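You operate a simulated robot arm through the tools that you are given. There is no shell and no other tool. Be economical: measure what you need, move in short steps, check, and stop when the job is done.

You are at the controls of a simulated robot arm. One attempt, no reset.

Task
Cap the vial in the capping block and stand it in the long white rack.
Fine: grip it first; free the grip; well 3. Set down upright: what you pick out.

It is judged by the outcome, as a careful person would: the job done as asked, and still so three seconds after it is handed in. It fails if anything else is knocked over, pushed out of place, dropped, spilled or broken. A push-on lid holds only when it is set on centred and level and pressed home; a screw cap is set on level and turned clockwise until tight.

Robot
A 7-joint arm with a two-finger parallel gripper, fixed in place. Base frame: the origin is at the foot of the arm, x ahead of it, y to its left, z up; the work surface is at about z = 0. Units: m, rad, N and s.
With the tool pointing down near the work surface it reaches from about 0.24 to 0.62 m from the base axis. Its first joint turns from -1.152 to 1.152 rad. Payload 2.6 kg.
The tool frame sits at the grasp point between the pads (the TCP): z along the fingers, y along the line on which they close. The tips reach 0.03 m beyond it. Largest opening 0.094 m; finger width 0.028, thickness 0.01; the body of the gripper, 0.05 by 0.096 m, starts 0.055 m behind the TCP.
Orientation is that of the tool frame in the base frame, as [roll, pitch, yaw] about the fixed x, y, z axes, in that order (R = Rz(yaw) Ry(pitch) Rx(roll)). With the fingers straight down and closing along the base's y, the tool's x points along the base's -x, its y along +y and its z along -z.

Tools
- The arm moves only by the tool arm_command. Its argument "deltas" is a list that holds one entry, the list of rows, each a list of 7 numbers: the gripper command, from -1 (fully open) to 1 (shut), values between in proportion, then the shift along the base's x, y, z in units of 30 mm (1.0 is 30 mm), then the turn, a rotation vector about the base's x, y, z in units of 5 degrees (1.0 is 5 degrees). In form: [[[fingers, tx, ty, tz, rx, ry, rz], ...]]. A call has 1 to 20 rows; each row shifts and turns the commanded pose from where the row before left it. A call with a number of a shift or a turn outside -1 to 1 is refused whole. Each row takes 0.2 s and may step no farther than 0.05 m and 0.15 rad from the row before; otherwise, or with a gripper value out of range, the whole call is refused. A pose out of reach is approached as far as the arm can. The call stops where the force on the tool passes 90 N (or 10 N more than at its start, if that is more) or the arm is blocked; 0.2 s more then pass. The fingers move at their own pace (about 0.072 m/s each) and stop on an object; they squeeze with about 37 N. The grip force told is the motor's: it shows also when the fingers shut on nothing. Time passes only in rows, and 0.2 s behind the last, so rows that do not move let the fingers close. The reply holds the time, the measured pose of the TCP, the force on the tool along the base axes, the opening and the grip force, in the units named above and with some noise, with the torque about the TCP (base axes, N m) and any sound that the robot's microphone picked up, and new pictures: "show" is both (left out), scene, wrist or none.
- Cameras (640 x 400 px; columns grow to the right, rows downward): "scene" is fixed at [0.0387, 0.4324, 0.569]; the picture's right is [-0.77, -0.64, 0.00], its down [-0.34, 0.41, -0.85] and it looks along [0.54, -0.65, -0.53] (base axes); focal length 341 px, centre (320, 200). "wrist" rides on the gripper at [0.076, 0.014, -0.102] in the tool frame; the picture's right is [-0.18, 0.98, 0.00], its down [-0.75, -0.14, -0.64] and it looks along [-0.63, -0.12, 0.77] (tool axes); focal length 243 px, centre (320, 200). There is no depth. A picture from a camera that has moved, and an enlarged one, comes with that camera's place and axes in the base frame and with its lens.
- close_up(camera, box): a new picture of the part [left, top, right, bottom] of that camera's present view, enlarged. The clock stands still meanwhile.
- finish_job(): hands the job in; it is judged then, once.

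Work in short steps. Places have to be worked out from the pictures, the camera data and where the tool is seen: move nearer, look again, correct. Check each grasp and each placing, and mend what went wrong. You have 120 turns and 200 pictures in all, those below and enlarged ones among them. Open the gripper and draw the arm clear of the work before you hand the job in, unless the task says otherwise; then end with one line.

The tools are called after "Call:" as name(argument=value, ...) on one line, values as JSON. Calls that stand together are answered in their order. arm_command: Moves the arm, as the interface text tells. Its arguments: {"type":"object","properties":{"deltas":{"type":"array","items":{"type":"array","items":{"type":"array","items":{"type":"number"}}}},"show":{"type":"string","enum":["both","scene","wrist","none"]}},"required":["deltas"]} The other tools are called the same way: close_up (camera, box) takes an enlarged picture of a part of a camera's view; finish_job () hands the job in.

At the start:

```text
time: 0.0
position: [0.3625, 0.1007, 0.3335]
ee_rot: [3.141, 0.0, -3.14]
wrist_force: [-0.5, -0.4, -0.3]
wrist_torque: [0.01, -0.01, 0.01]
opening: 0.094
grip_force: 0.0
```

scene: 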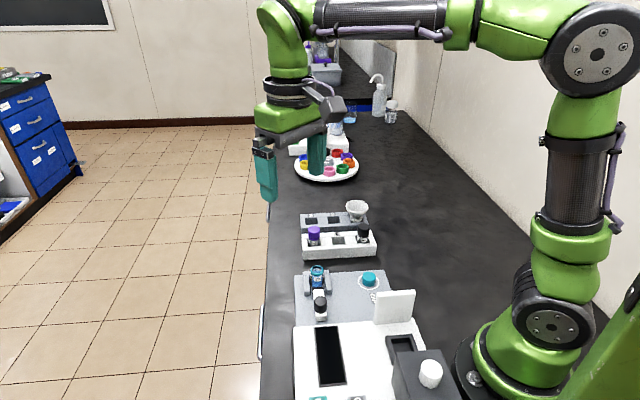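
wrist: 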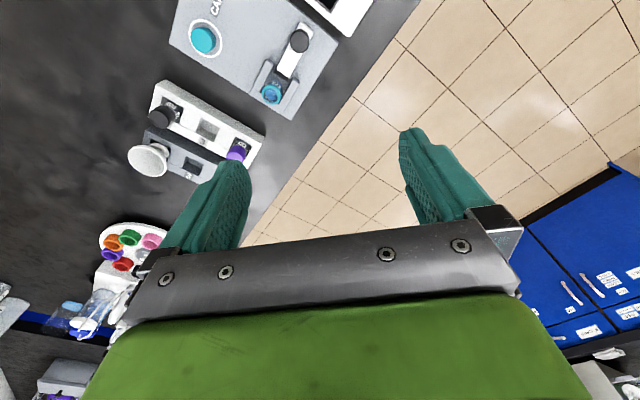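

I start by enlarging the work area in both views to identify the block, caps and rack.

Call:
close_up(camera="scene", box=[280, 190, 440, 290])

Call:
close_up(camera="scene", box=[280, 255, 440, 355])

Call:
close_up(camera="wrist", box=[80, 0, 400, 200])

```text
4.00 times, centred on (360, 240) of scene
camera zoom: at [0.0387, 0.4324, 0.569], right [-0.77, -0.64, 0.0], down [-0.34, 0.41, -0.85], along [0.54, -0.65, -0.53], focal length 1362 px, centre (160, 40)
```

zoom: 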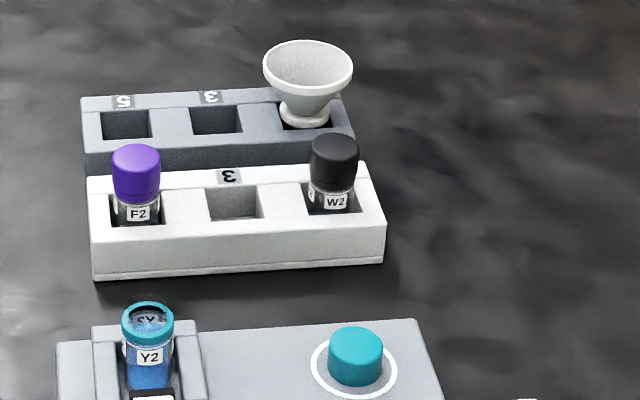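

```text
4.00 times, centred on (360, 305) of scene
camera zoom: at [0.0387, 0.4324, 0.569], right [-0.77, -0.64, 0.0], down [-0.34, 0.41, -0.85], along [0.54, -0.65, -0.53], focal length 1362 px, centre (160, -220)
```

zoom: 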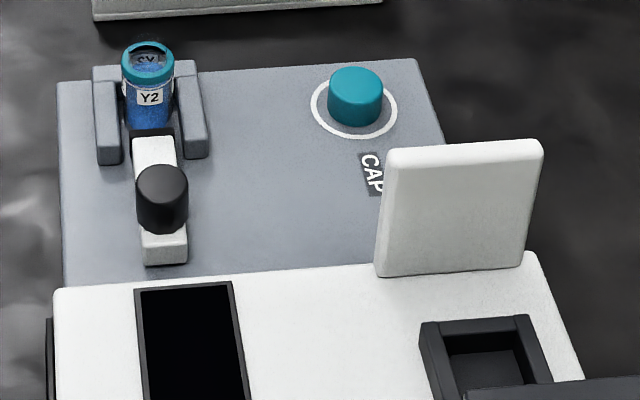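

```text
2.00 times, centred on (240, 100) of wrist
camera zoom: at [0.2859, 0.114, 0.4364], right [0.18, 0.98, 0.0], down [0.75, -0.14, 0.64], along [0.63, -0.12, -0.77], focal length 485 px, centre (480, 400)
```

zoom: 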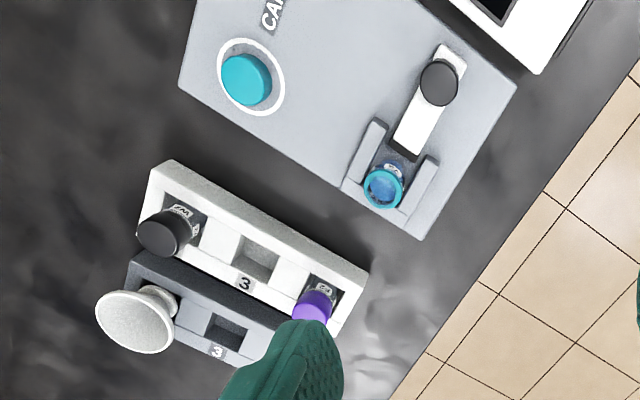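

The vial Y2 stands in the capping block at about (0.383, 0.025). A black-knobbed slider (the grip) is at (0.327, 0.077), the teal cap at (0.30, -0.053), and well 3 of the white rack, which looks empty, at (0.42, -0.105). I move lower and nearer to measure these better.

Call:
arm_command(deltas=[[[-1, -0.5, -0.5, -0.9, 0, 0, 0], [-1, -0.5, -0.5, -0.9, 0, 0, 0], [-1, -0.5, -0.5, -0.9, 0, 0, 0], [-1, -0.5, 0, -0.9, 0, 0, 0], [-1, 0, 0, 0, 0, 0, 0]]], show="both")

```text
time: 1.2
position: [0.3023, 0.0543, 0.2258]
ee_rot: [-3.14, 0.0, -3.141]
wrist_force: [0.5, 0.4, 0.9]
wrist_torque: [0.03, 0.01, -0.02]
opening: 0.0942
grip_force: 0.1
camera wrist: at [0.2253, 0.0683, 0.3288], right [0.18, 0.98, 0.0], down [0.75, -0.14, 0.64], along [0.63, -0.12, -0.77], focal length 243 px, centre (320, 200)
```

scene: 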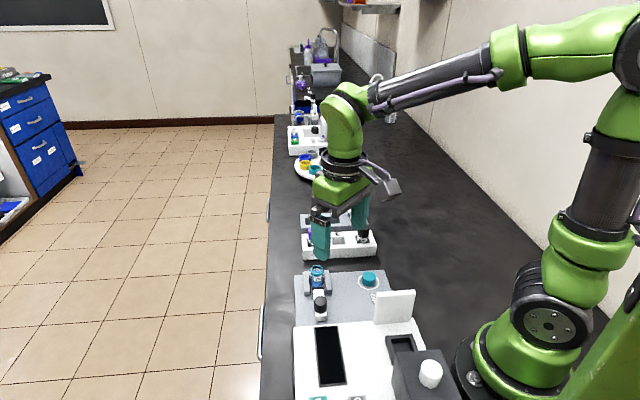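
wrist: 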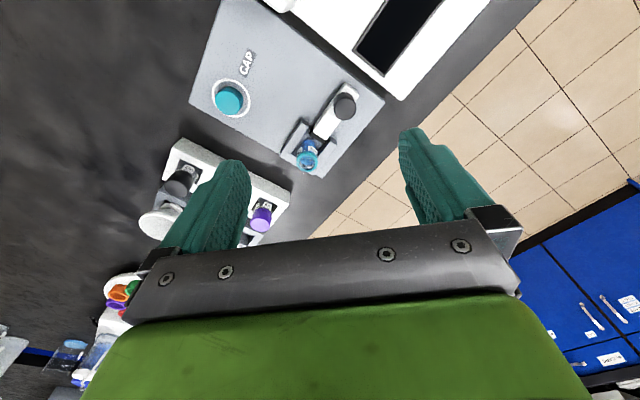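

Call:
close_up(camera="wrist", box=[180, 40, 400, 178])

Call:
close_up(camera="scene", box=[280, 110, 360, 160])

Call:
close_up(camera="scene", box=[285, 255, 365, 330])

```text
2.90 times, centred on (290, 109) of wrist
camera zoom: at [0.2253, 0.0683, 0.3288], right [0.18, 0.98, 0.0], down [0.75, -0.14, 0.64], along [0.63, -0.12, -0.77], focal length 703 px, centre (407, 464)
```

zoom: 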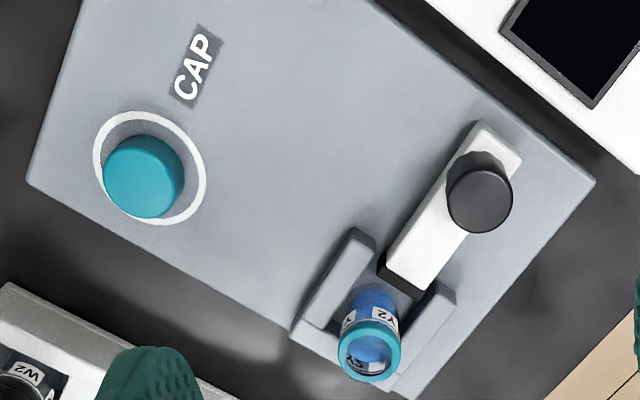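

```text
8.00 times, centred on (320, 135) of scene
camera zoom: at [0.0387, 0.4324, 0.569], right [-0.77, -0.64, 0.0], down [-0.34, 0.41, -0.85], along [0.54, -0.65, -0.53], focal length 2725 px, centre (320, 720)
```

zoom: 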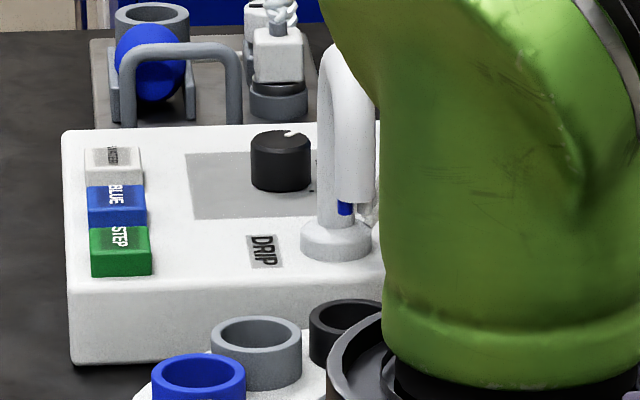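

```text
5.33 times, centred on (325, 292) of scene
camera zoom: at [0.0387, 0.4324, 0.569], right [-0.77, -0.64, 0.0], down [-0.34, 0.41, -0.85], along [0.54, -0.65, -0.53], focal length 1816 px, centre (293, -293)
```

zoom: 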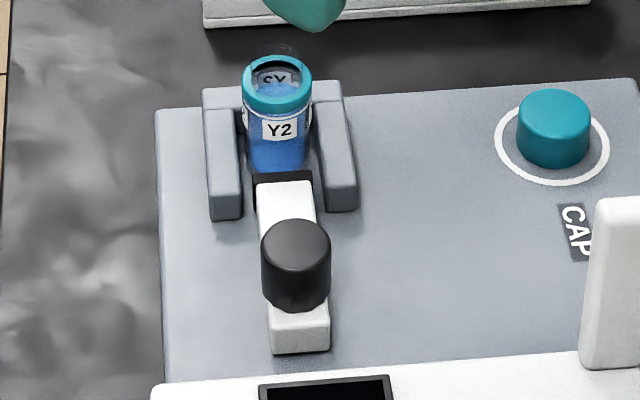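

The slider's black jaw sits a little short of the vial, and I estimate the knob at (0.332, 0.078) with its top near z 0.045. I turn the tool -45° so the fingers straddle the slider, and come in above the knob.

Call:
arm_command(deltas=[[[-1, 0.11, 0.09, -0.3, 0, 0, -1], [-1, 0.11, 0.09, -0.3, 0, 0, -1], [-1, 0.11, 0.09, -0.3, 0, 0, -1], [-1, 0.11, 0.09, -0.3, 0, 0, -1], [-1, 0.11, 0.09, -0.3, 0, 0, -1], [-1, 0.11, 0.09, -0.3, 0, 0, -1], [-1, 0.11, 0.09, -0.3, 0, 0, -1], [-1, 0.11, 0.09, -0.3, 0, 0, -1], [-1, 0.1, 0.08, -0.3, 0, 0, -1], [-1, 0, 0, 0, 0, 0, 0]]], show="both")

```text
time: 3.4
position: [0.3318, 0.0796, 0.1445]
ee_rot: [-3.141, 0.0, 2.356]
wrist_force: [-0.1, 0.7, 0.8]
wrist_torque: [0.02, 0.0, 0.04]
opening: 0.0938
grip_force: 0.2
camera wrist: at [0.2882, 0.1427, 0.2473], right [0.83, 0.56, 0.0], down [0.43, -0.63, 0.64], along [0.36, -0.53, -0.77], focal length 243 px, centre (320, 200)
```

scene: 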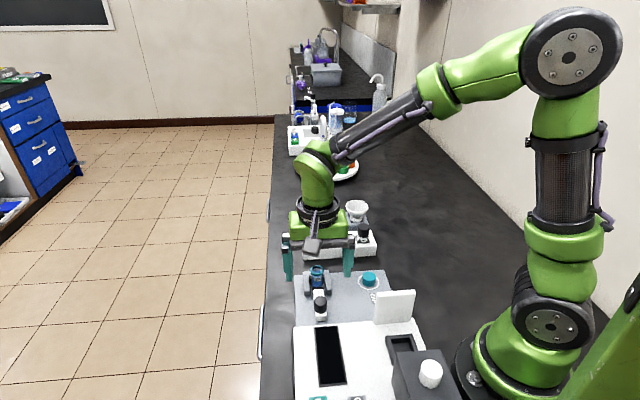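
wrist: 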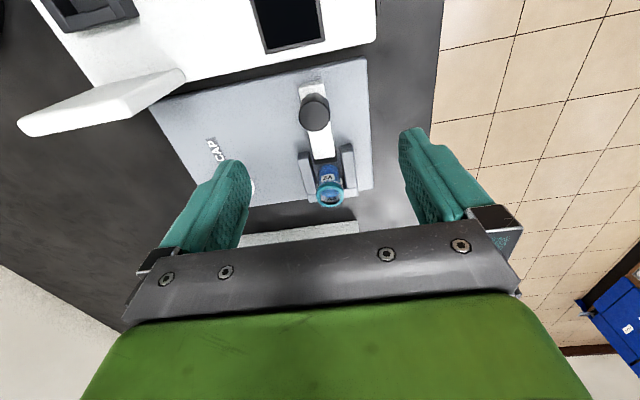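

The knob appears at about (0.327, 0.081), and the slider runs at about -47°. I lower over it in two stages.

Call:
arm_command(deltas=[[[-1, -0.05, 0.02, -0.7, 0, 0, 0], [-1, -0.05, 0.02, -0.7, 0, 0, 0], [-1, -0.05, 0.01, -0.7, 0, 0, -0.4], [-1, 0, 0, -0.5, 0, 0, 0], [-1, 0, 0, 0, 0, 0, 0]]], show="both")

Call:
close_up(camera="scene", box=[265, 235, 425, 335])

```text
time: 4.6
position: [0.3265, 0.0813, 0.0658]
ee_rot: [-3.142, 0.0, 2.321]
wrist_force: [-0.3, -0.2, -0.5]
wrist_torque: [0.0, -0.03, 0.0]
opening: 0.0941
grip_force: 0.0
camera wrist: at [0.2851, 0.1455, 0.1687], right [0.84, 0.54, 0.0], down [0.41, -0.65, 0.64], along [0.34, -0.54, -0.77], focal length 243 px, centre (320, 200)
```

scene: 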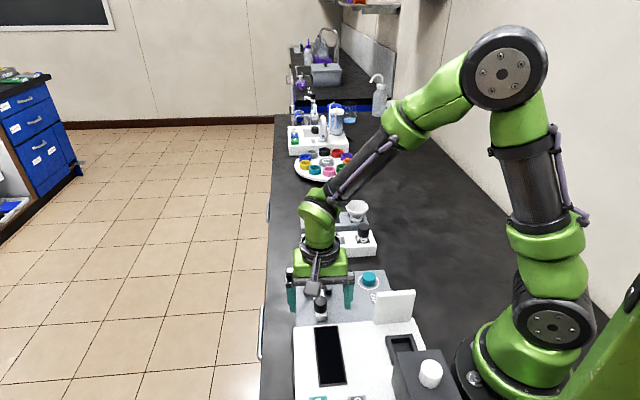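
wrist: 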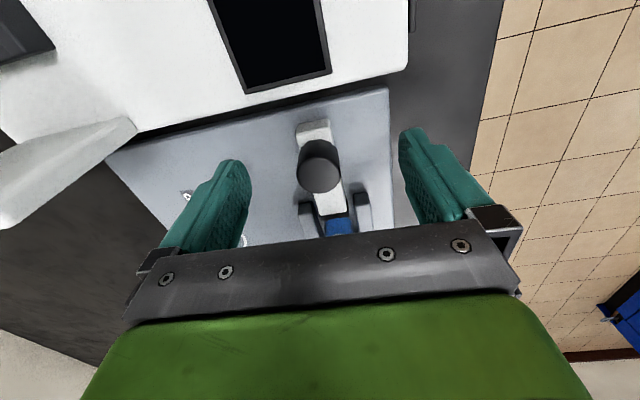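

```text
4.00 times, centred on (345, 285) of scene
camera zoom: at [0.0387, 0.4324, 0.569], right [-0.77, -0.64, 0.0], down [-0.34, 0.41, -0.85], along [0.54, -0.65, -0.53], focal length 1362 px, centre (220, -140)
```

zoom: 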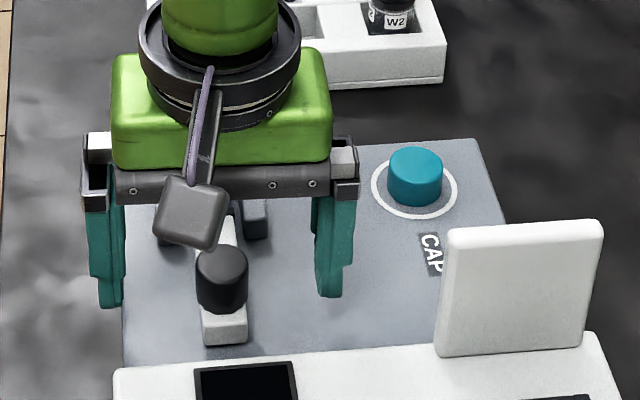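

The knob top projects to (0.326, 0.082), directly under the TCP. I lower 13 mm, then close on the knob.

Call:
arm_command(deltas=[[[-1, 0, 0, -0.43, 0, 0, 0], [0, 0, 0, 0, 0, 0, 0], [1, 0, 0, 0, 0, 0, 0], [1, 0, 0, 0, 0, 0, 0], [1, 0, 0, 0, 0, 0, 0]]], show="both")

Call:
close_up(camera="wrist", box=[220, 80, 420, 240])

```text
time: 5.8
position: [0.3258, 0.0793, 0.053]
ee_rot: [-3.136, -0.001, 2.319]
wrist_force: [-9.8, -8.0, 5.4]
wrist_torque: [0.18, -0.23, -0.09]
opening: 0.0252
grip_force: 44.9
camera wrist: at [0.2848, 0.1449, 0.156], right [0.85, 0.53, 0.0], down [0.41, -0.65, 0.64], along [0.34, -0.54, -0.77], focal length 243 px, centre (320, 200)
```

scene: 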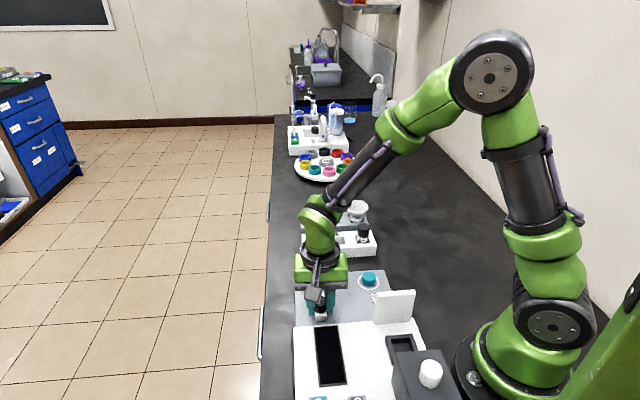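
wrist: 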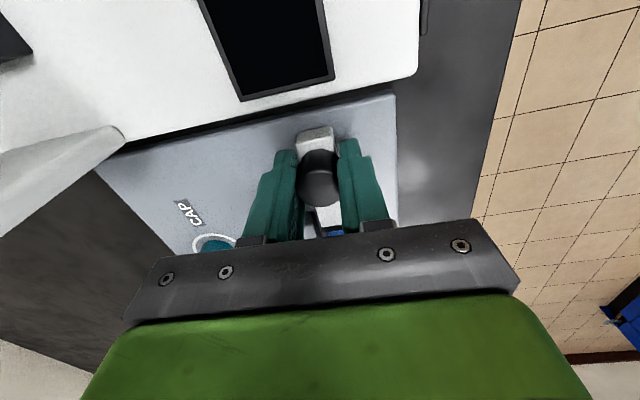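

```text
2.50 times, centred on (320, 160) of wrist
camera zoom: at [0.2848, 0.1449, 0.156], right [0.85, 0.53, 0.0], down [0.41, -0.65, 0.64], along [0.34, -0.54, -0.77], focal length 606 px, centre (320, 300)
```

zoom: 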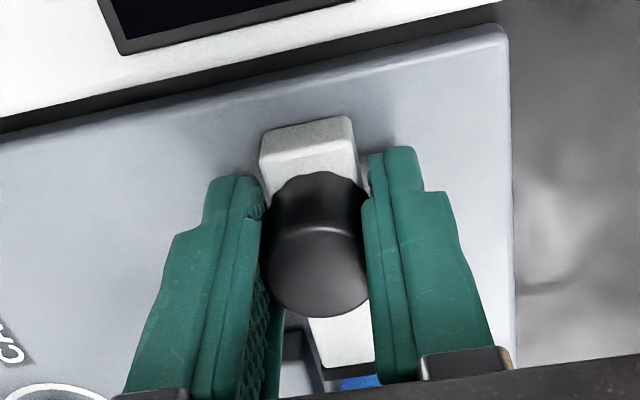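

The knob is held (opening 0.025). I slide it toward the vial in small steps and watch the force.

Call:
arm_command(deltas=[[[1, 0.015, -0.1, 0, 0, 0, 0], [1, 0.045, -0.05, 0, 0, 0, 0], [1, 0.045, -0.05, 0, 0, 0, 0], [1, 0, 0, 0, 0, 0, 0]]], show="wrist")

Call:
close_up(camera="scene", box=[285, 255, 365, 330])

```text
time: 6.8
position: [0.3312, 0.0758, 0.0521]
ee_rot: [3.141, 0.001, 2.326]
wrist_force: [11.9, 5.0, -27.6]
wrist_torque: [-0.02, 0.47, -0.13]
opening: 0.0252
grip_force: 45.2
camera wrist: at [0.2887, 0.1398, 0.1559], right [0.84, 0.54, 0.0], down [0.41, -0.65, 0.64], along [0.35, -0.54, -0.77], focal length 243 px, centre (320, 200)
```

wrist: 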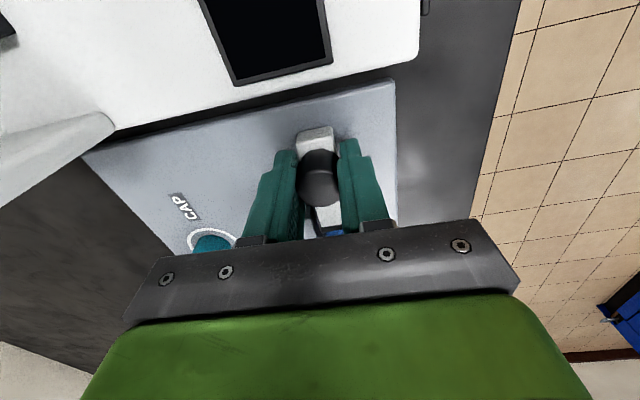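

```text
5.33 times, centred on (325, 292) of scene
camera zoom: at [0.0388, 0.4324, 0.5689], right [-0.77, -0.64, 0.0], down [-0.34, 0.41, -0.85], along [0.54, -0.65, -0.53], focal length 1816 px, centre (293, -293)
```

zoom: 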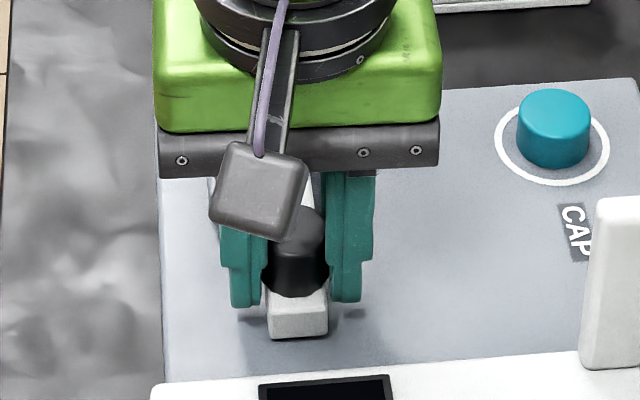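

The slider moved about 6 mm with no resistance along its path yet. I continue a little and correct the lateral bias.

Call:
arm_command(deltas=[[[1, 0.06, -0.03, 0, 0, 0, 0], [1, 0.045, -0.05, 0, 0, 0, 0], [1, 0, 0, 0, 0, 0, 0]]], show="none")

Call:
close_up(camera="wrist", box=[240, 100, 400, 250])

```text
time: 7.6
position: [0.3333, 0.0729, 0.0527]
ee_rot: [-3.14, -0.002, 2.323]
wrist_force: [12.5, 4.1, -35.0]
wrist_torque: [0.18, -0.36, 0.09]
opening: 0.0251
grip_force: 44.9
```

```text
2.67 times, centred on (320, 175) of wrist
camera zoom: at [0.2916, 0.1373, 0.1561], right [0.84, 0.54, 0.0], down [0.41, -0.65, 0.64], along [0.34, -0.54, -0.77], focal length 647 px, centre (320, 267)
```

zoom: 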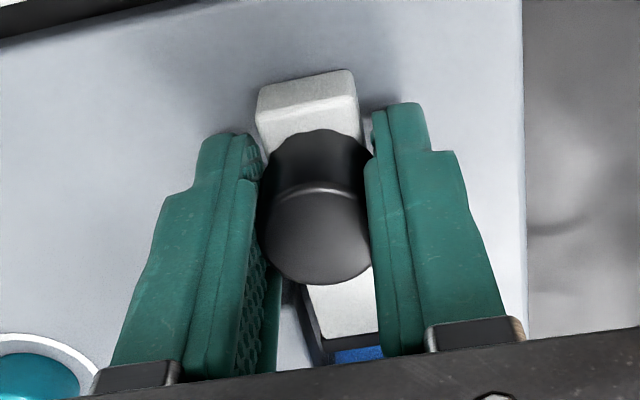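

Still no resistance along the slide, so I carry on in small steps and ease down slightly to relieve the vertical load.

Call:
arm_command(deltas=[[[1, 0.055, -0.045, -0.03, 0, 0, 0], [1, 0.05, -0.05, 0, 0, 0, 0], [1, 0, 0, 0, 0, 0, 0]]], show="none")

Call:
close_up(camera="wrist", box=[240, 100, 400, 250])

Call:
close_up(camera="scene", box=[285, 255, 365, 330])

```text
time: 8.4
position: [0.3338, 0.072, 0.053]
ee_rot: [-3.14, -0.006, 2.32]
wrist_force: [-22.5, 11.3, 17.7]
wrist_torque: [0.21, -0.27, -0.15]
opening: 0.0251
grip_force: 45.2
```

```text
2.67 times, centred on (320, 175) of wrist
camera zoom: at [0.2937, 0.1357, 0.1565], right [0.84, 0.53, 0.0], down [0.41, -0.65, 0.64], along [0.34, -0.54, -0.77], focal length 647 px, centre (320, 267)
```

zoom: 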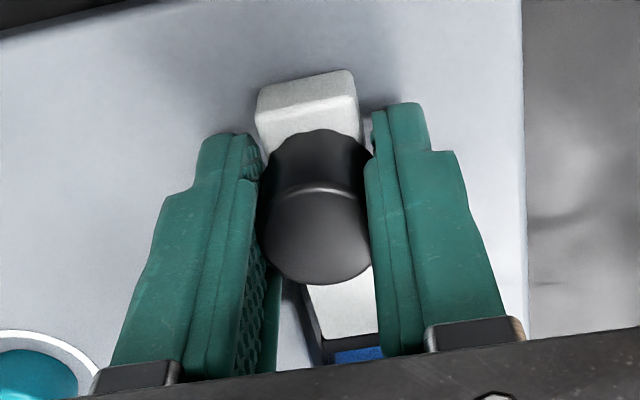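

```text
5.33 times, centred on (325, 292) of scene
camera zoom: at [0.0386, 0.4324, 0.569], right [-0.77, -0.64, 0.0], down [-0.34, 0.41, -0.85], along [0.54, -0.65, -0.53], focal length 1816 px, centre (293, -293)
```

zoom: 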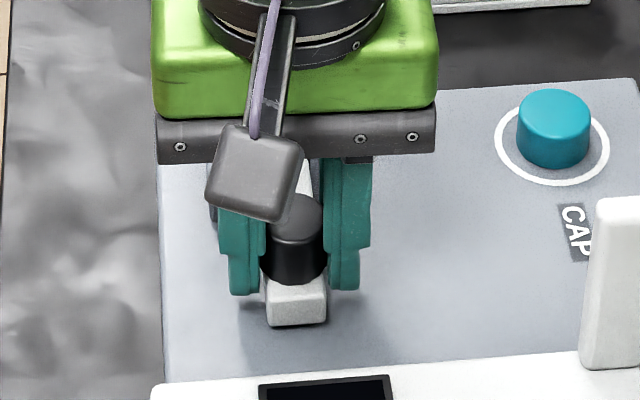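

The slide now pushes back with about 24 N and has stopped after roughly 12 mm, so the jaw should be on the vial. I release the knob and rise to check.

Call:
arm_command(deltas=[[[0, 0, 0, 0, 0, 0, 0], [-1, 0, 0, 0, 0, 0, 0], [-1, 0, 0, 0, 0, 0, 0], [-1, 0, 0, 0.8, 0, 0, 0], [-1, 0, 0, 0.9, 0, 0, 0], [-1, 0, 0, 0.9, 0, 0, 0], [-1, -0.7, 0.7, 0.5, 0, 0, 0], [-1, -0.5, 0.5, 0, 0, 0, 0], [-1, 0, 0, 0, 0, 0, 0]]], show="none")

Call:
close_up(camera="wrist", box=[160, 60, 480, 260])

Call:
close_up(camera="scene", box=[285, 255, 365, 330])

```text
time: 10.4
position: [0.3002, 0.1067, 0.146]
ee_rot: [-3.14, 0.002, 2.323]
wrist_force: [-0.9, -0.4, 0.8]
wrist_torque: [0.0, 0.01, 0.01]
opening: 0.0941
grip_force: 0.1
```

```text
2.00 times, centred on (320, 160) of wrist
camera zoom: at [0.2588, 0.1708, 0.2491], right [0.84, 0.54, 0.0], down [0.41, -0.65, 0.64], along [0.34, -0.54, -0.77], focal length 485 px, centre (320, 280)
```

zoom: 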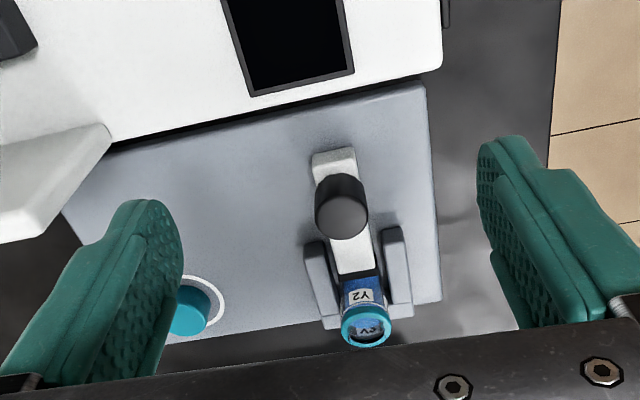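

```text
5.33 times, centred on (325, 292) of scene
camera zoom: at [0.0387, 0.4324, 0.569], right [-0.77, -0.64, 0.0], down [-0.34, 0.41, -0.85], along [0.54, -0.65, -0.53], focal length 1816 px, centre (293, -293)
```

zoom: 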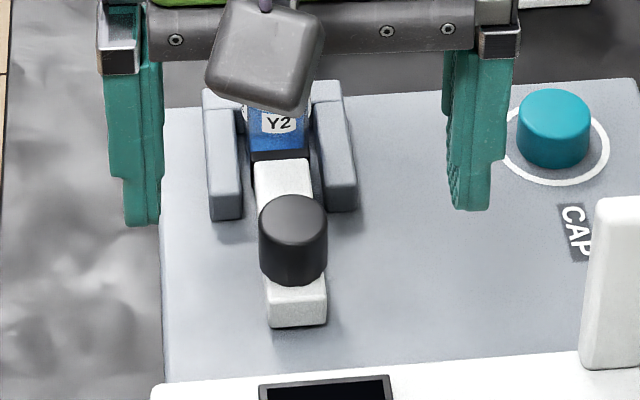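

The grip is on the vial. Now I go to the teal cap at about (0.301, -0.053), turning back to yaw 0 at a safe height.

Call:
arm_command(deltas=[[[-1, 0, -0.533, 0, 0, 0, 0.94], [-1, 0, -0.533, 0, 0, 0, 0.94], [-1, 0, -0.533, 0, 0, 0, 0.94], [-1, 0, -0.533, 0, 0, 0, 0.94], [-1, 0, -0.533, 0, 0, 0, 0.94], [-1, 0, -0.533, 0, 0, 0, 0.94], [-1, 0, -0.533, 0, 0, 0, 0.94], [-1, 0, -0.533, 0, 0, 0, 0.94], [-1, 0, -0.533, 0, 0, 0, 0.94], [-1, 0, -0.533, -0.4, 0, 0, 0.94], [-1, 0, 0, -0.4, 0, 0, 0], [-1, 0, 0, 0, 0, 0, 0]]], show="both")

Call:
close_up(camera="scene", box=[285, 225, 445, 325])

Call:
close_up(camera="wrist", box=[160, 60, 480, 260])

```text
time: 13.0
position: [0.301, -0.0547, 0.1212]
ee_rot: [3.141, -0.002, -3.141]
wrist_force: [0.6, -0.6, 0.4]
wrist_torque: [-0.01, -0.01, -0.03]
opening: 0.0941
grip_force: 0.1
camera wrist: at [0.2241, -0.041, 0.2245], right [0.18, 0.98, 0.0], down [0.75, -0.14, 0.64], along [0.63, -0.12, -0.77], focal length 243 px, centre (320, 200)
```

scene: 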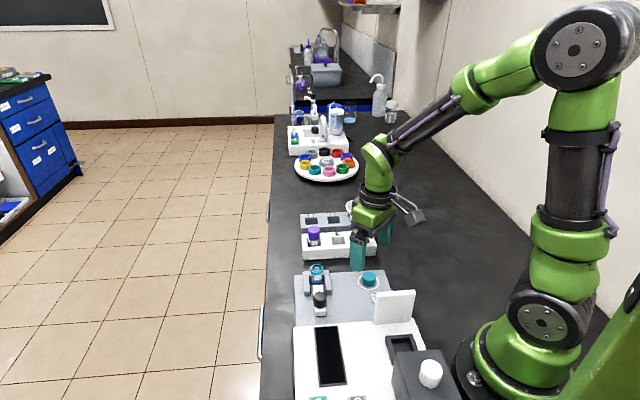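
wrist: 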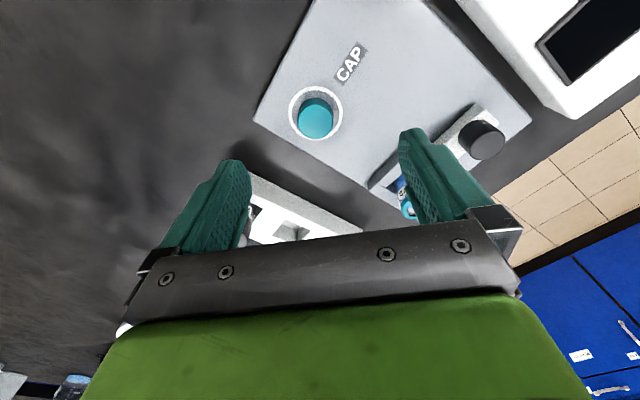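

```text
4.00 times, centred on (365, 275) of scene
camera zoom: at [0.0387, 0.4324, 0.569], right [-0.77, -0.64, 0.0], down [-0.34, 0.41, -0.85], along [0.54, -0.65, -0.53], focal length 1362 px, centre (140, -100)
```

zoom: 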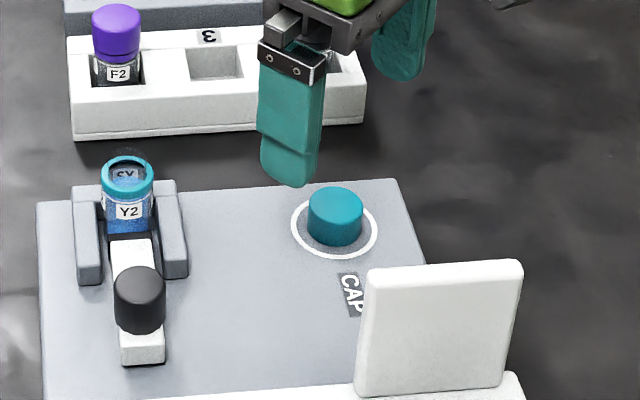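

```text
2.00 times, centred on (320, 160) of wrist
camera zoom: at [0.2241, -0.041, 0.2245], right [0.18, 0.98, 0.0], down [0.75, -0.14, 0.64], along [0.63, -0.12, -0.77], focal length 485 px, centre (320, 280)
```

zoom: 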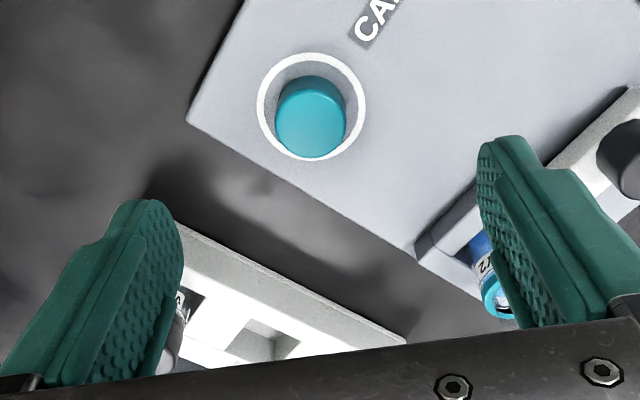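

The wrist view puts the cap at about (0.300, -0.058). I lower to z 0.067 and recheck.

Call:
arm_command(deltas=[[[-1, -0.03, -0.1, -0.6, 0, 0, 0], [-1, 0, 0, -0.6, 0, 0, 0], [-1, 0, 0, -0.6, 0, 0, 0], [-1, 0, 0, 0, 0, 0, 0]]], show="none")

Call:
close_up(camera="scene", box=[325, 235, 405, 295])

Call:
close_up(camera="wrist", box=[160, 60, 480, 260])

```text
time: 14.0
position: [0.3, -0.0567, 0.0673]
ee_rot: [3.141, 0.0, -3.139]
wrist_force: [0.2, 1.2, -0.5]
wrist_torque: [-0.01, -0.01, -0.02]
opening: 0.094
grip_force: 0.1
```

```text
6.67 times, centred on (365, 265) of scene
camera zoom: at [0.0387, 0.4324, 0.569], right [-0.77, -0.64, 0.0], down [-0.34, 0.41, -0.85], along [0.54, -0.65, -0.53], focal length 2271 px, centre (20, -233)
```

zoom: 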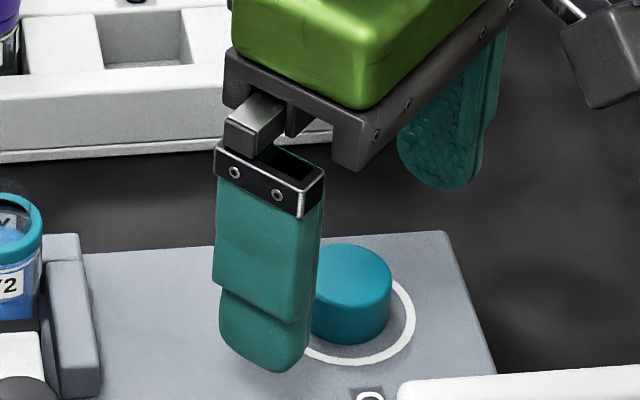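

```text
2.00 times, centred on (320, 160) of wrist
camera zoom: at [0.2234, -0.0438, 0.1703], right [0.18, 0.98, 0.0], down [0.75, -0.14, 0.64], along [0.63, -0.12, -0.77], focal length 485 px, centre (320, 280)
```

zoom: 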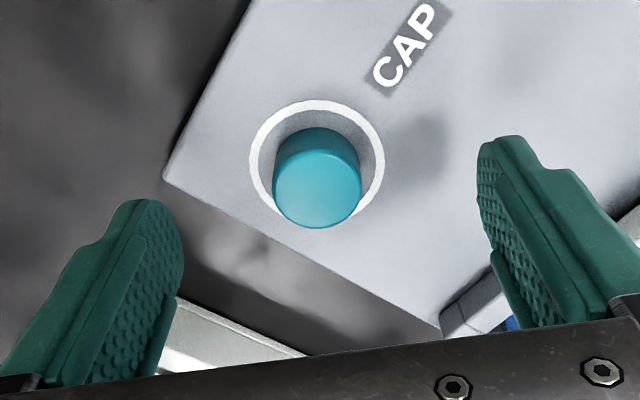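

The cap centre is at about (0.300, -0.059). I shift 2 mm, lower to z 0.045 so the tips clear the plate, and close.

Call:
arm_command(deltas=[[[-1, 0, -0.07, -0.4, 0, 0, 0], [-1, 0, 0, -0.34, 0, 0, 0], [0, 0, 0, 0, 0, 0, 0], [1, 0, 0, 0, 0, 0, 0], [1, 0, 0, 0, 0, 0, 0], [1, 0, 0, 0, 0, 0, 0]]], show="none")

Call:
close_up(camera="scene", box=[325, 235, 405, 295])

Call:
close_up(camera="wrist", box=[220, 100, 420, 240])

```text
time: 15.4
position: [0.2997, -0.0589, 0.045]
ee_rot: [-3.142, -0.001, 3.14]
wrist_force: [-0.2, 0.1, 0.5]
wrist_torque: [0.02, -0.02, 0.01]
opening: 0.0285
grip_force: 36.7
```

```text
6.67 times, centred on (365, 265) of scene
camera zoom: at [0.0387, 0.4324, 0.569], right [-0.77, -0.64, 0.0], down [-0.34, 0.41, -0.85], along [0.54, -0.65, -0.53], focal length 2271 px, centre (20, -233)
```

zoom: 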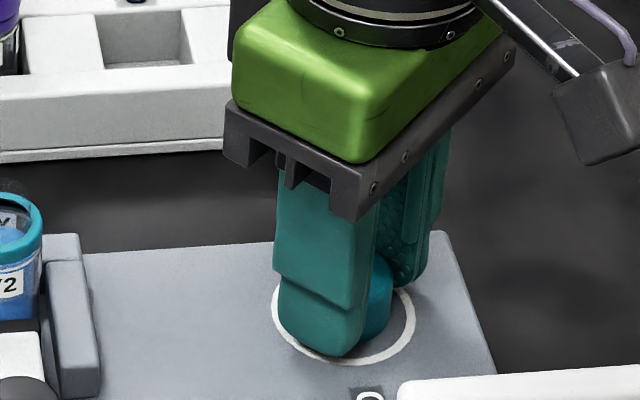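

```text
2.86 times, centred on (320, 170) of wrist
camera zoom: at [0.2235, -0.0458, 0.1486], right [0.18, 0.98, 0.0], down [0.75, -0.14, 0.64], along [0.63, -0.12, -0.77], focal length 693 px, centre (320, 286)
```

zoom: 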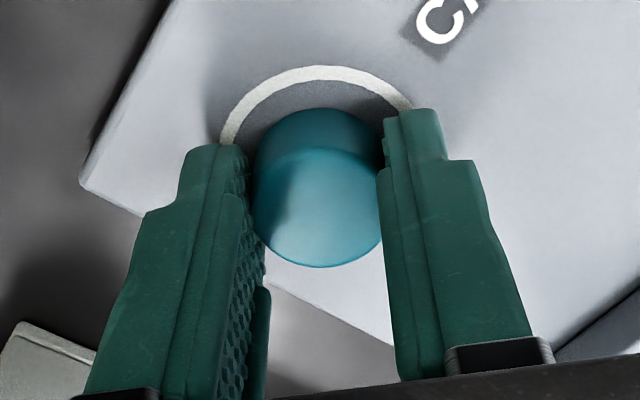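

The cap is held centred (opening 0.0285). I lift it and check it off the plate, then carry it toward the vial at a safe height.

Call:
arm_command(deltas=[[[1, 0, 0, 0.5, 0, 0, 0], [1, 0, 0, 0.8, 0, 0, 0], [1, 0, 0, 0.8, 0, 0, 0], [1, 0.6, 0.55, 0.2, 0, 0, 0], [1, 0.7, 0.65, 0, 0, 0, 0], [1, 0.7, 0.65, 0, 0, 0, 0], [1, 0.7, 0.65, 0, 0, 0, 0], [1, 0, 0, 0, 0, 0, 0]]], show="none")

Call:
close_up(camera="scene", box=[275, 225, 395, 315])

Call:
close_up(camera="wrist", box=[220, 60, 420, 240])

```text
time: 17.2
position: [0.3804, 0.0168, 0.1144]
ee_rot: [3.142, -0.001, 3.142]
wrist_force: [-0.3, 0.0, -0.4]
wrist_torque: [0.03, -0.01, 0.06]
opening: 0.0283
grip_force: 37.0
```

```text
4.44 times, centred on (335, 270) of scene
camera zoom: at [0.0387, 0.4324, 0.569], right [-0.77, -0.64, 0.0], down [-0.34, 0.41, -0.85], along [0.54, -0.65, -0.53], focal length 1514 px, centre (253, -111)
```

zoom: 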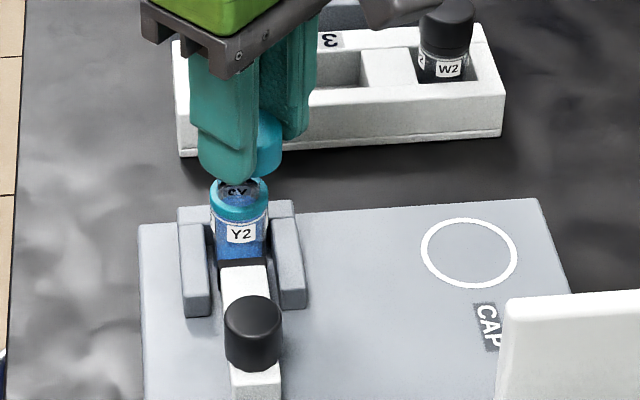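

```text
2.22 times, centred on (320, 150) of wrist
camera zoom: at [0.3038, 0.0292, 0.2177], right [0.18, 0.98, 0.0], down [0.75, -0.14, 0.64], along [0.63, -0.12, -0.77], focal length 539 px, centre (320, 311)
```

zoom: 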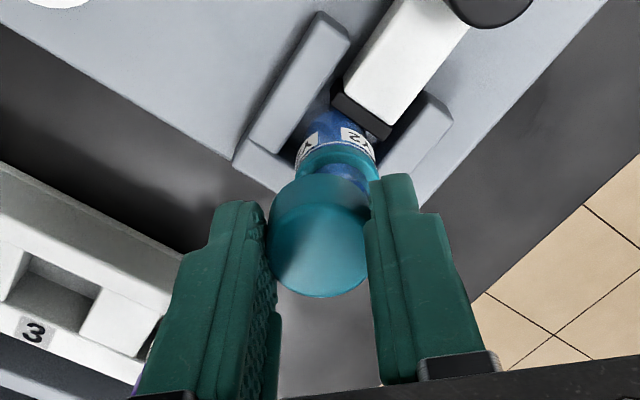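

The cap is off its ring and level. The vial rim lies about 7.5 mm ahead in x and 7 mm in y, at about (0.388, 0.0235) with the rim near z 0.05. I shift there, lower to just above it, and recheck the alignment.

Call:
arm_command(deltas=[[[1, 0.25, 0.22, 0, 0, 0, 0], [1, 0, 0, -0.4, 0, 0, 0], [1, 0, 0, -0.27, 0, 0, 0], [1, 0, 0, 0, 0, 0, 0]]], show="none")

Call:
close_up(camera="scene", box=[285, 240, 365, 300])

Call:
close_up(camera="wrist", box=[250, 100, 390, 220])

```text
time: 18.2
position: [0.3899, 0.0228, 0.0964]
ee_rot: [3.14, 0.008, -3.142]
wrist_force: [-4.9, 0.9, 40.7]
wrist_torque: [-0.14, 0.41, 0.0]
opening: 0.0282
grip_force: 37.4
```

```text
6.67 times, centred on (325, 270) of scene
camera zoom: at [0.0385, 0.4324, 0.569], right [-0.77, -0.64, 0.0], down [-0.34, 0.41, -0.85], along [0.54, -0.65, -0.53], focal length 2271 px, centre (287, -267)
```

zoom: 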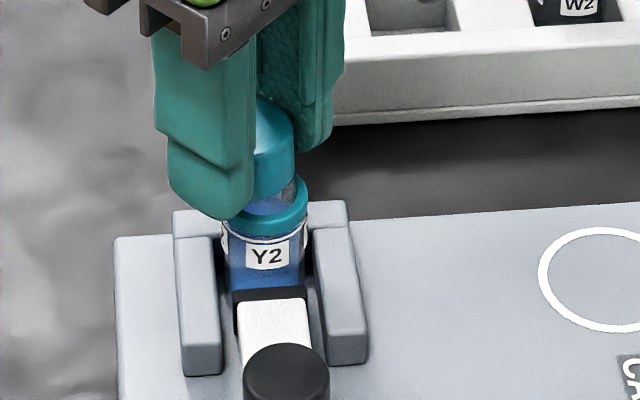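

```text
3.33 times, centred on (320, 160) of wrist
camera zoom: at [0.3121, 0.0361, 0.1994], right [0.18, 0.98, 0.0], down [0.75, -0.14, 0.65], along [0.64, -0.12, -0.76], focal length 809 px, centre (320, 333)
```

zoom: 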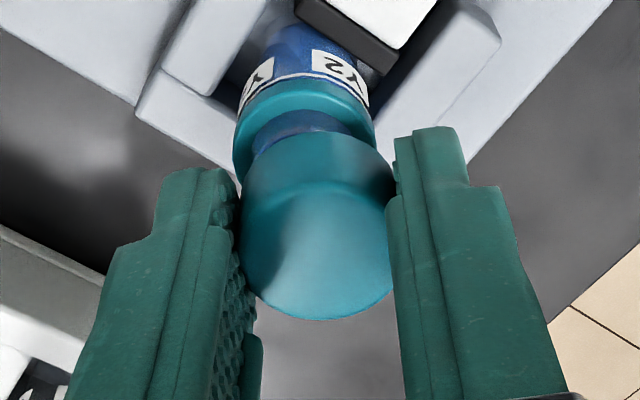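

Contact came early: 40 N at z 0.0964, so the rim is higher than I thought (about 0.063), and the true rim centre is nearer at x ≈ 0.381, y ≈ 0.022. I lift off, shift back, and look again.

Call:
arm_command(deltas=[[[1, 0, 0, 0.47, 0, 0, 0], [1, -0.23, -0.03, 0, 0, 0, 0], [1, 0, 0, 0, 0, 0, 0]]], show="none")

Call:
close_up(camera="scene", box=[285, 240, 365, 300])

Call:
close_up(camera="wrist", box=[250, 100, 390, 220])

```text
time: 19.0
position: [0.3797, 0.0221, 0.1084]
ee_rot: [3.141, 0.0, 3.141]
wrist_force: [0.2, 0.2, 0.3]
wrist_torque: [0.0, -0.01, 0.01]
opening: 0.028
grip_force: 37.2
```

```text
6.67 times, centred on (325, 270) of scene
camera zoom: at [0.0387, 0.4324, 0.569], right [-0.77, -0.64, 0.0], down [-0.34, 0.41, -0.85], along [0.54, -0.65, -0.53], focal length 2271 px, centre (287, -267)
```

zoom: 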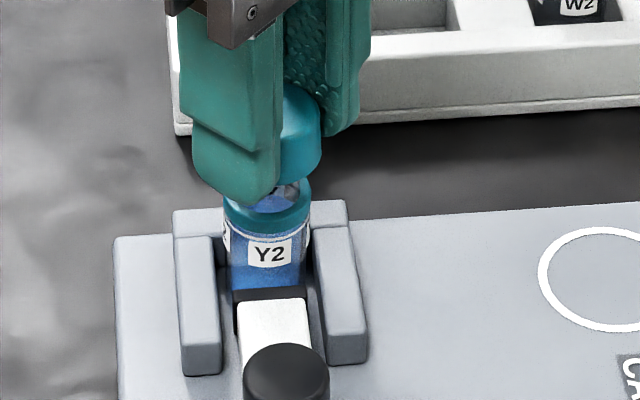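

```text
3.33 times, centred on (320, 160) of wrist
camera zoom: at [0.3036, 0.0349, 0.2111], right [0.18, 0.98, 0.0], down [0.75, -0.14, 0.64], along [0.63, -0.12, -0.77], focal length 809 px, centre (320, 333)
```

zoom: 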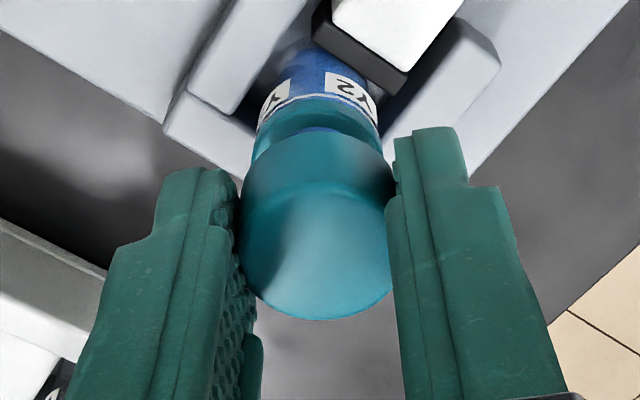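

In the wrist picture the columns agree, and the scene view says the cap needs about 4 mm more in +x and about 1 mm in -y. I shift, lower 6 mm (still above the rim), and check.

Call:
arm_command(deltas=[[[1, 0.13, -0.03, 0, 0, 0, 0], [1, 0, 0, -0.2, 0, 0, 0], [1, 0, 0, 0, 0, 0, 0]]], show="none")

Call:
close_up(camera="scene", box=[300, 245, 350, 285])

Call:
close_up(camera="wrist", box=[270, 100, 370, 200])

```text
time: 19.8
position: [0.3834, 0.0209, 0.1023]
ee_rot: [-3.141, 0.001, -3.141]
wrist_force: [-0.3, 0.2, -0.3]
wrist_torque: [0.01, -0.01, -0.01]
opening: 0.0284
grip_force: 37.3
```

```text
10.00 times, centred on (325, 265) of scene
camera zoom: at [0.0387, 0.4324, 0.569], right [-0.77, -0.64, 0.0], down [-0.34, 0.41, -0.85], along [0.54, -0.65, -0.53], focal length 3406 px, centre (270, -450)
```

zoom: 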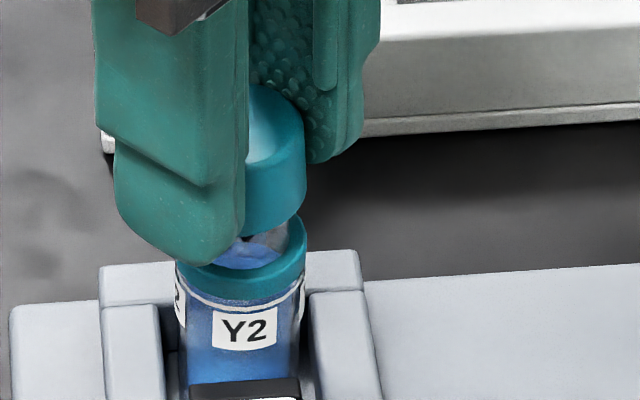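

```text
4.00 times, centred on (320, 150) of wrist
camera zoom: at [0.3084, 0.034, 0.2053], right [0.18, 0.98, 0.0], down [0.75, -0.14, 0.64], along [0.63, -0.12, -0.77], focal length 970 px, centre (320, 400)
```

zoom: 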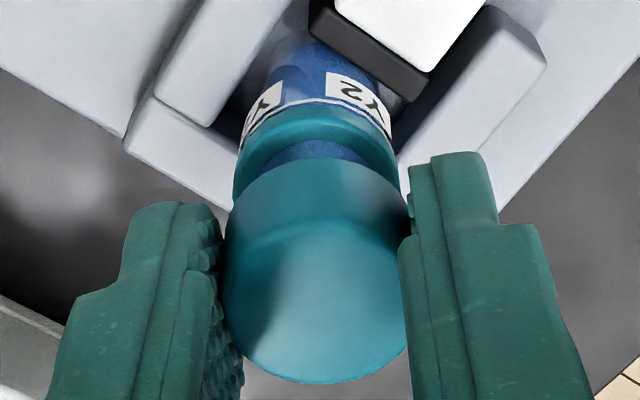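

The offset is now about 1 mm: the scene shows the cap centre slightly toward +x of the ring. I shift -1.3 mm and lower gently in small steps, watching the force.

Call:
arm_command(deltas=[[[1, -0.043, 0.005, 0, 0, 0, 0], [1, 0, 0, -0.07, 0, 0, 0], [1, 0, 0, -0.07, 0, 0, 0], [1, 0, 0, -0.07, 0, 0, 0], [1, 0, 0, 0, 0, 0, 0]]], show="none")

Call:
close_up(camera="scene", box=[300, 245, 350, 285])

Call:
close_up(camera="wrist", box=[270, 100, 370, 200])

```text
time: 21.0
position: [0.3835, 0.0213, 0.0947]
ee_rot: [-3.141, 0.001, -3.14]
wrist_force: [-0.2, 0.2, -1.1]
wrist_torque: [-0.01, 0.01, -0.05]
opening: 0.0281
grip_force: 36.9
```

```text
10.00 times, centred on (325, 265) of scene
camera zoom: at [0.0387, 0.4324, 0.569], right [-0.77, -0.64, 0.0], down [-0.34, 0.41, -0.85], along [0.54, -0.65, -0.53], focal length 3406 px, centre (270, -450)
```

zoom: 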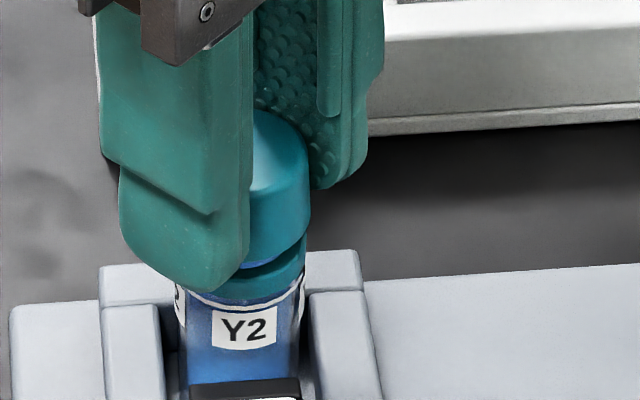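

```text
4.00 times, centred on (320, 150) of wrist
camera zoom: at [0.307, 0.0342, 0.1988], right [0.18, 0.98, 0.0], down [0.75, -0.14, 0.64], along [0.63, -0.12, -0.77], focal length 970 px, centre (320, 400)
```

zoom: 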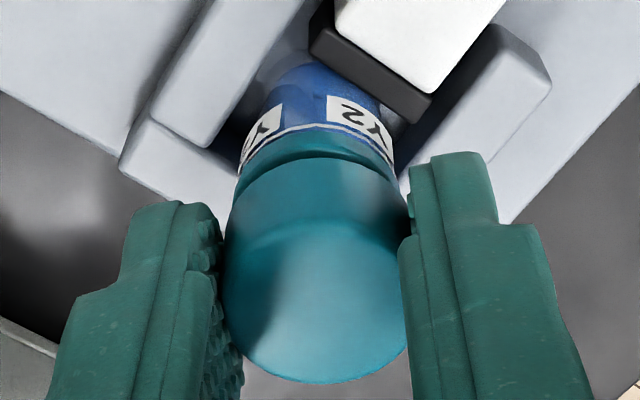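

Both views now show the cap centred on the ring with no contact force yet. I keep lowering slowly.

Call:
arm_command(deltas=[[[1, 0, 0, -0.05, 0, 0, 0], [1, 0, 0, -0.05, 0, 0, 0], [1, 0, 0, 0, 0, 0, 0]]], show="none")

Call:
close_up(camera="scene", box=[300, 245, 350, 285])

Call:
close_up(camera="wrist", box=[270, 100, 370, 200])

```text
time: 21.8
position: [0.3832, 0.0206, 0.0931]
ee_rot: [-3.141, -0.001, -3.141]
wrist_force: [0.5, 0.3, -0.6]
wrist_torque: [0.04, -0.02, 0.0]
opening: 0.0282
grip_force: 36.7
```

```text
10.00 times, centred on (325, 265) of scene
camera zoom: at [0.0387, 0.4324, 0.569], right [-0.77, -0.64, 0.0], down [-0.34, 0.41, -0.85], along [0.54, -0.65, -0.53], focal length 3406 px, centre (270, -450)
```

zoom: 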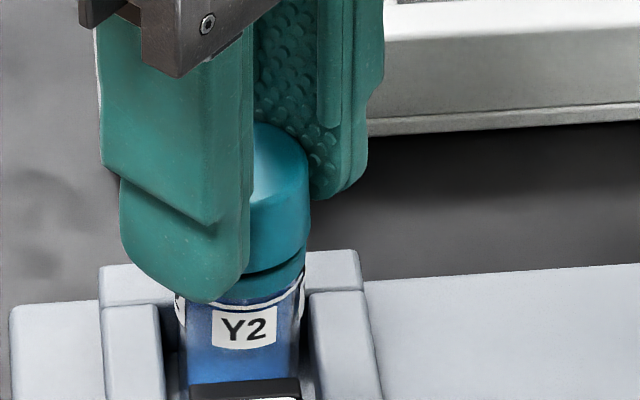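

```text
4.00 times, centred on (320, 150) of wrist
camera zoom: at [0.3071, 0.0341, 0.1957], right [0.18, 0.98, 0.0], down [0.75, -0.14, 0.64], along [0.63, -0.12, -0.77], focal length 970 px, centre (320, 400)
```

zoom: 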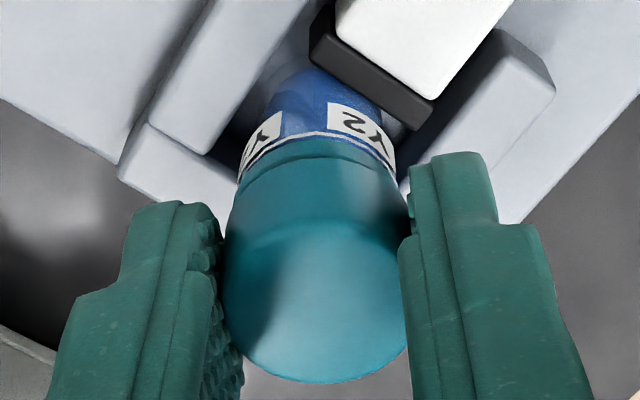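

Still centred and free, so I lower further until it makes contact.

Call:
arm_command(deltas=[[[1, 0, 0, -0.05, 0, 0, 0], [1, 0, 0, -0.05, 0, 0, 0], [1, 0, 0, 0, 0, 0, 0]]], show="none")

Call:
close_up(camera="scene", box=[300, 245, 350, 285])

```text
time: 22.6
position: [0.3839, 0.021, 0.0911]
ee_rot: [3.14, 0.0, -3.141]
wrist_force: [0.7, -0.6, 2.7]
wrist_torque: [-0.03, -0.05, 0.0]
opening: 0.0284
grip_force: 37.3
```

```text
10.00 times, centred on (325, 265) of scene
camera zoom: at [0.0387, 0.4324, 0.569], right [-0.77, -0.64, 0.0], down [-0.34, 0.41, -0.85], along [0.54, -0.65, -0.53], focal length 3406 px, centre (270, -450)
```

zoom: 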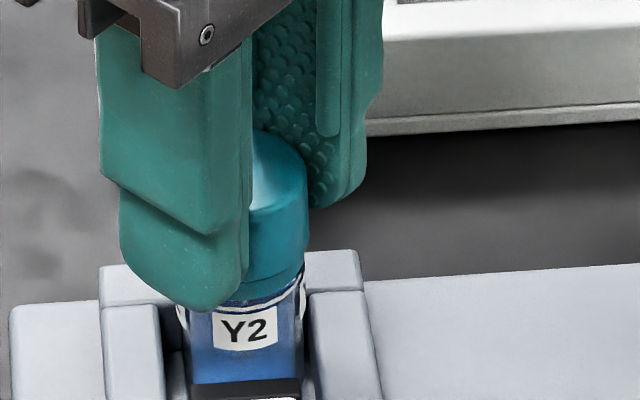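

The skirt is now about 5 mm over the rim with a first light contact of 2.7 N. I continue in 1 mm steps.

Call:
arm_command(deltas=[[[1, 0, 0, -0.035, 0, 0, 0], [1, 0, 0, -0.035, 0, 0, 0], [1, 0, 0, 0, 0, 0, 0]]], show="none")

Call:
close_up(camera="wrist", box=[270, 100, 370, 200])

```text
time: 23.4
position: [0.3838, 0.0211, 0.0891]
ee_rot: [-3.139, 0.001, -3.141]
wrist_force: [-1.9, -1.4, 17.6]
wrist_torque: [-0.1, -0.07, -0.01]
opening: 0.0283
grip_force: 37.1
```

```text
4.00 times, centred on (320, 150) of wrist
camera zoom: at [0.3075, 0.0341, 0.1915], right [0.18, 0.98, 0.0], down [0.75, -0.14, 0.64], along [0.63, -0.12, -0.77], focal length 970 px, centre (320, 400)
```

zoom: 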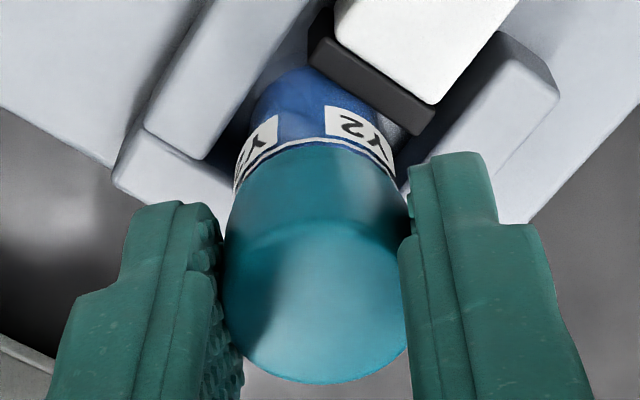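

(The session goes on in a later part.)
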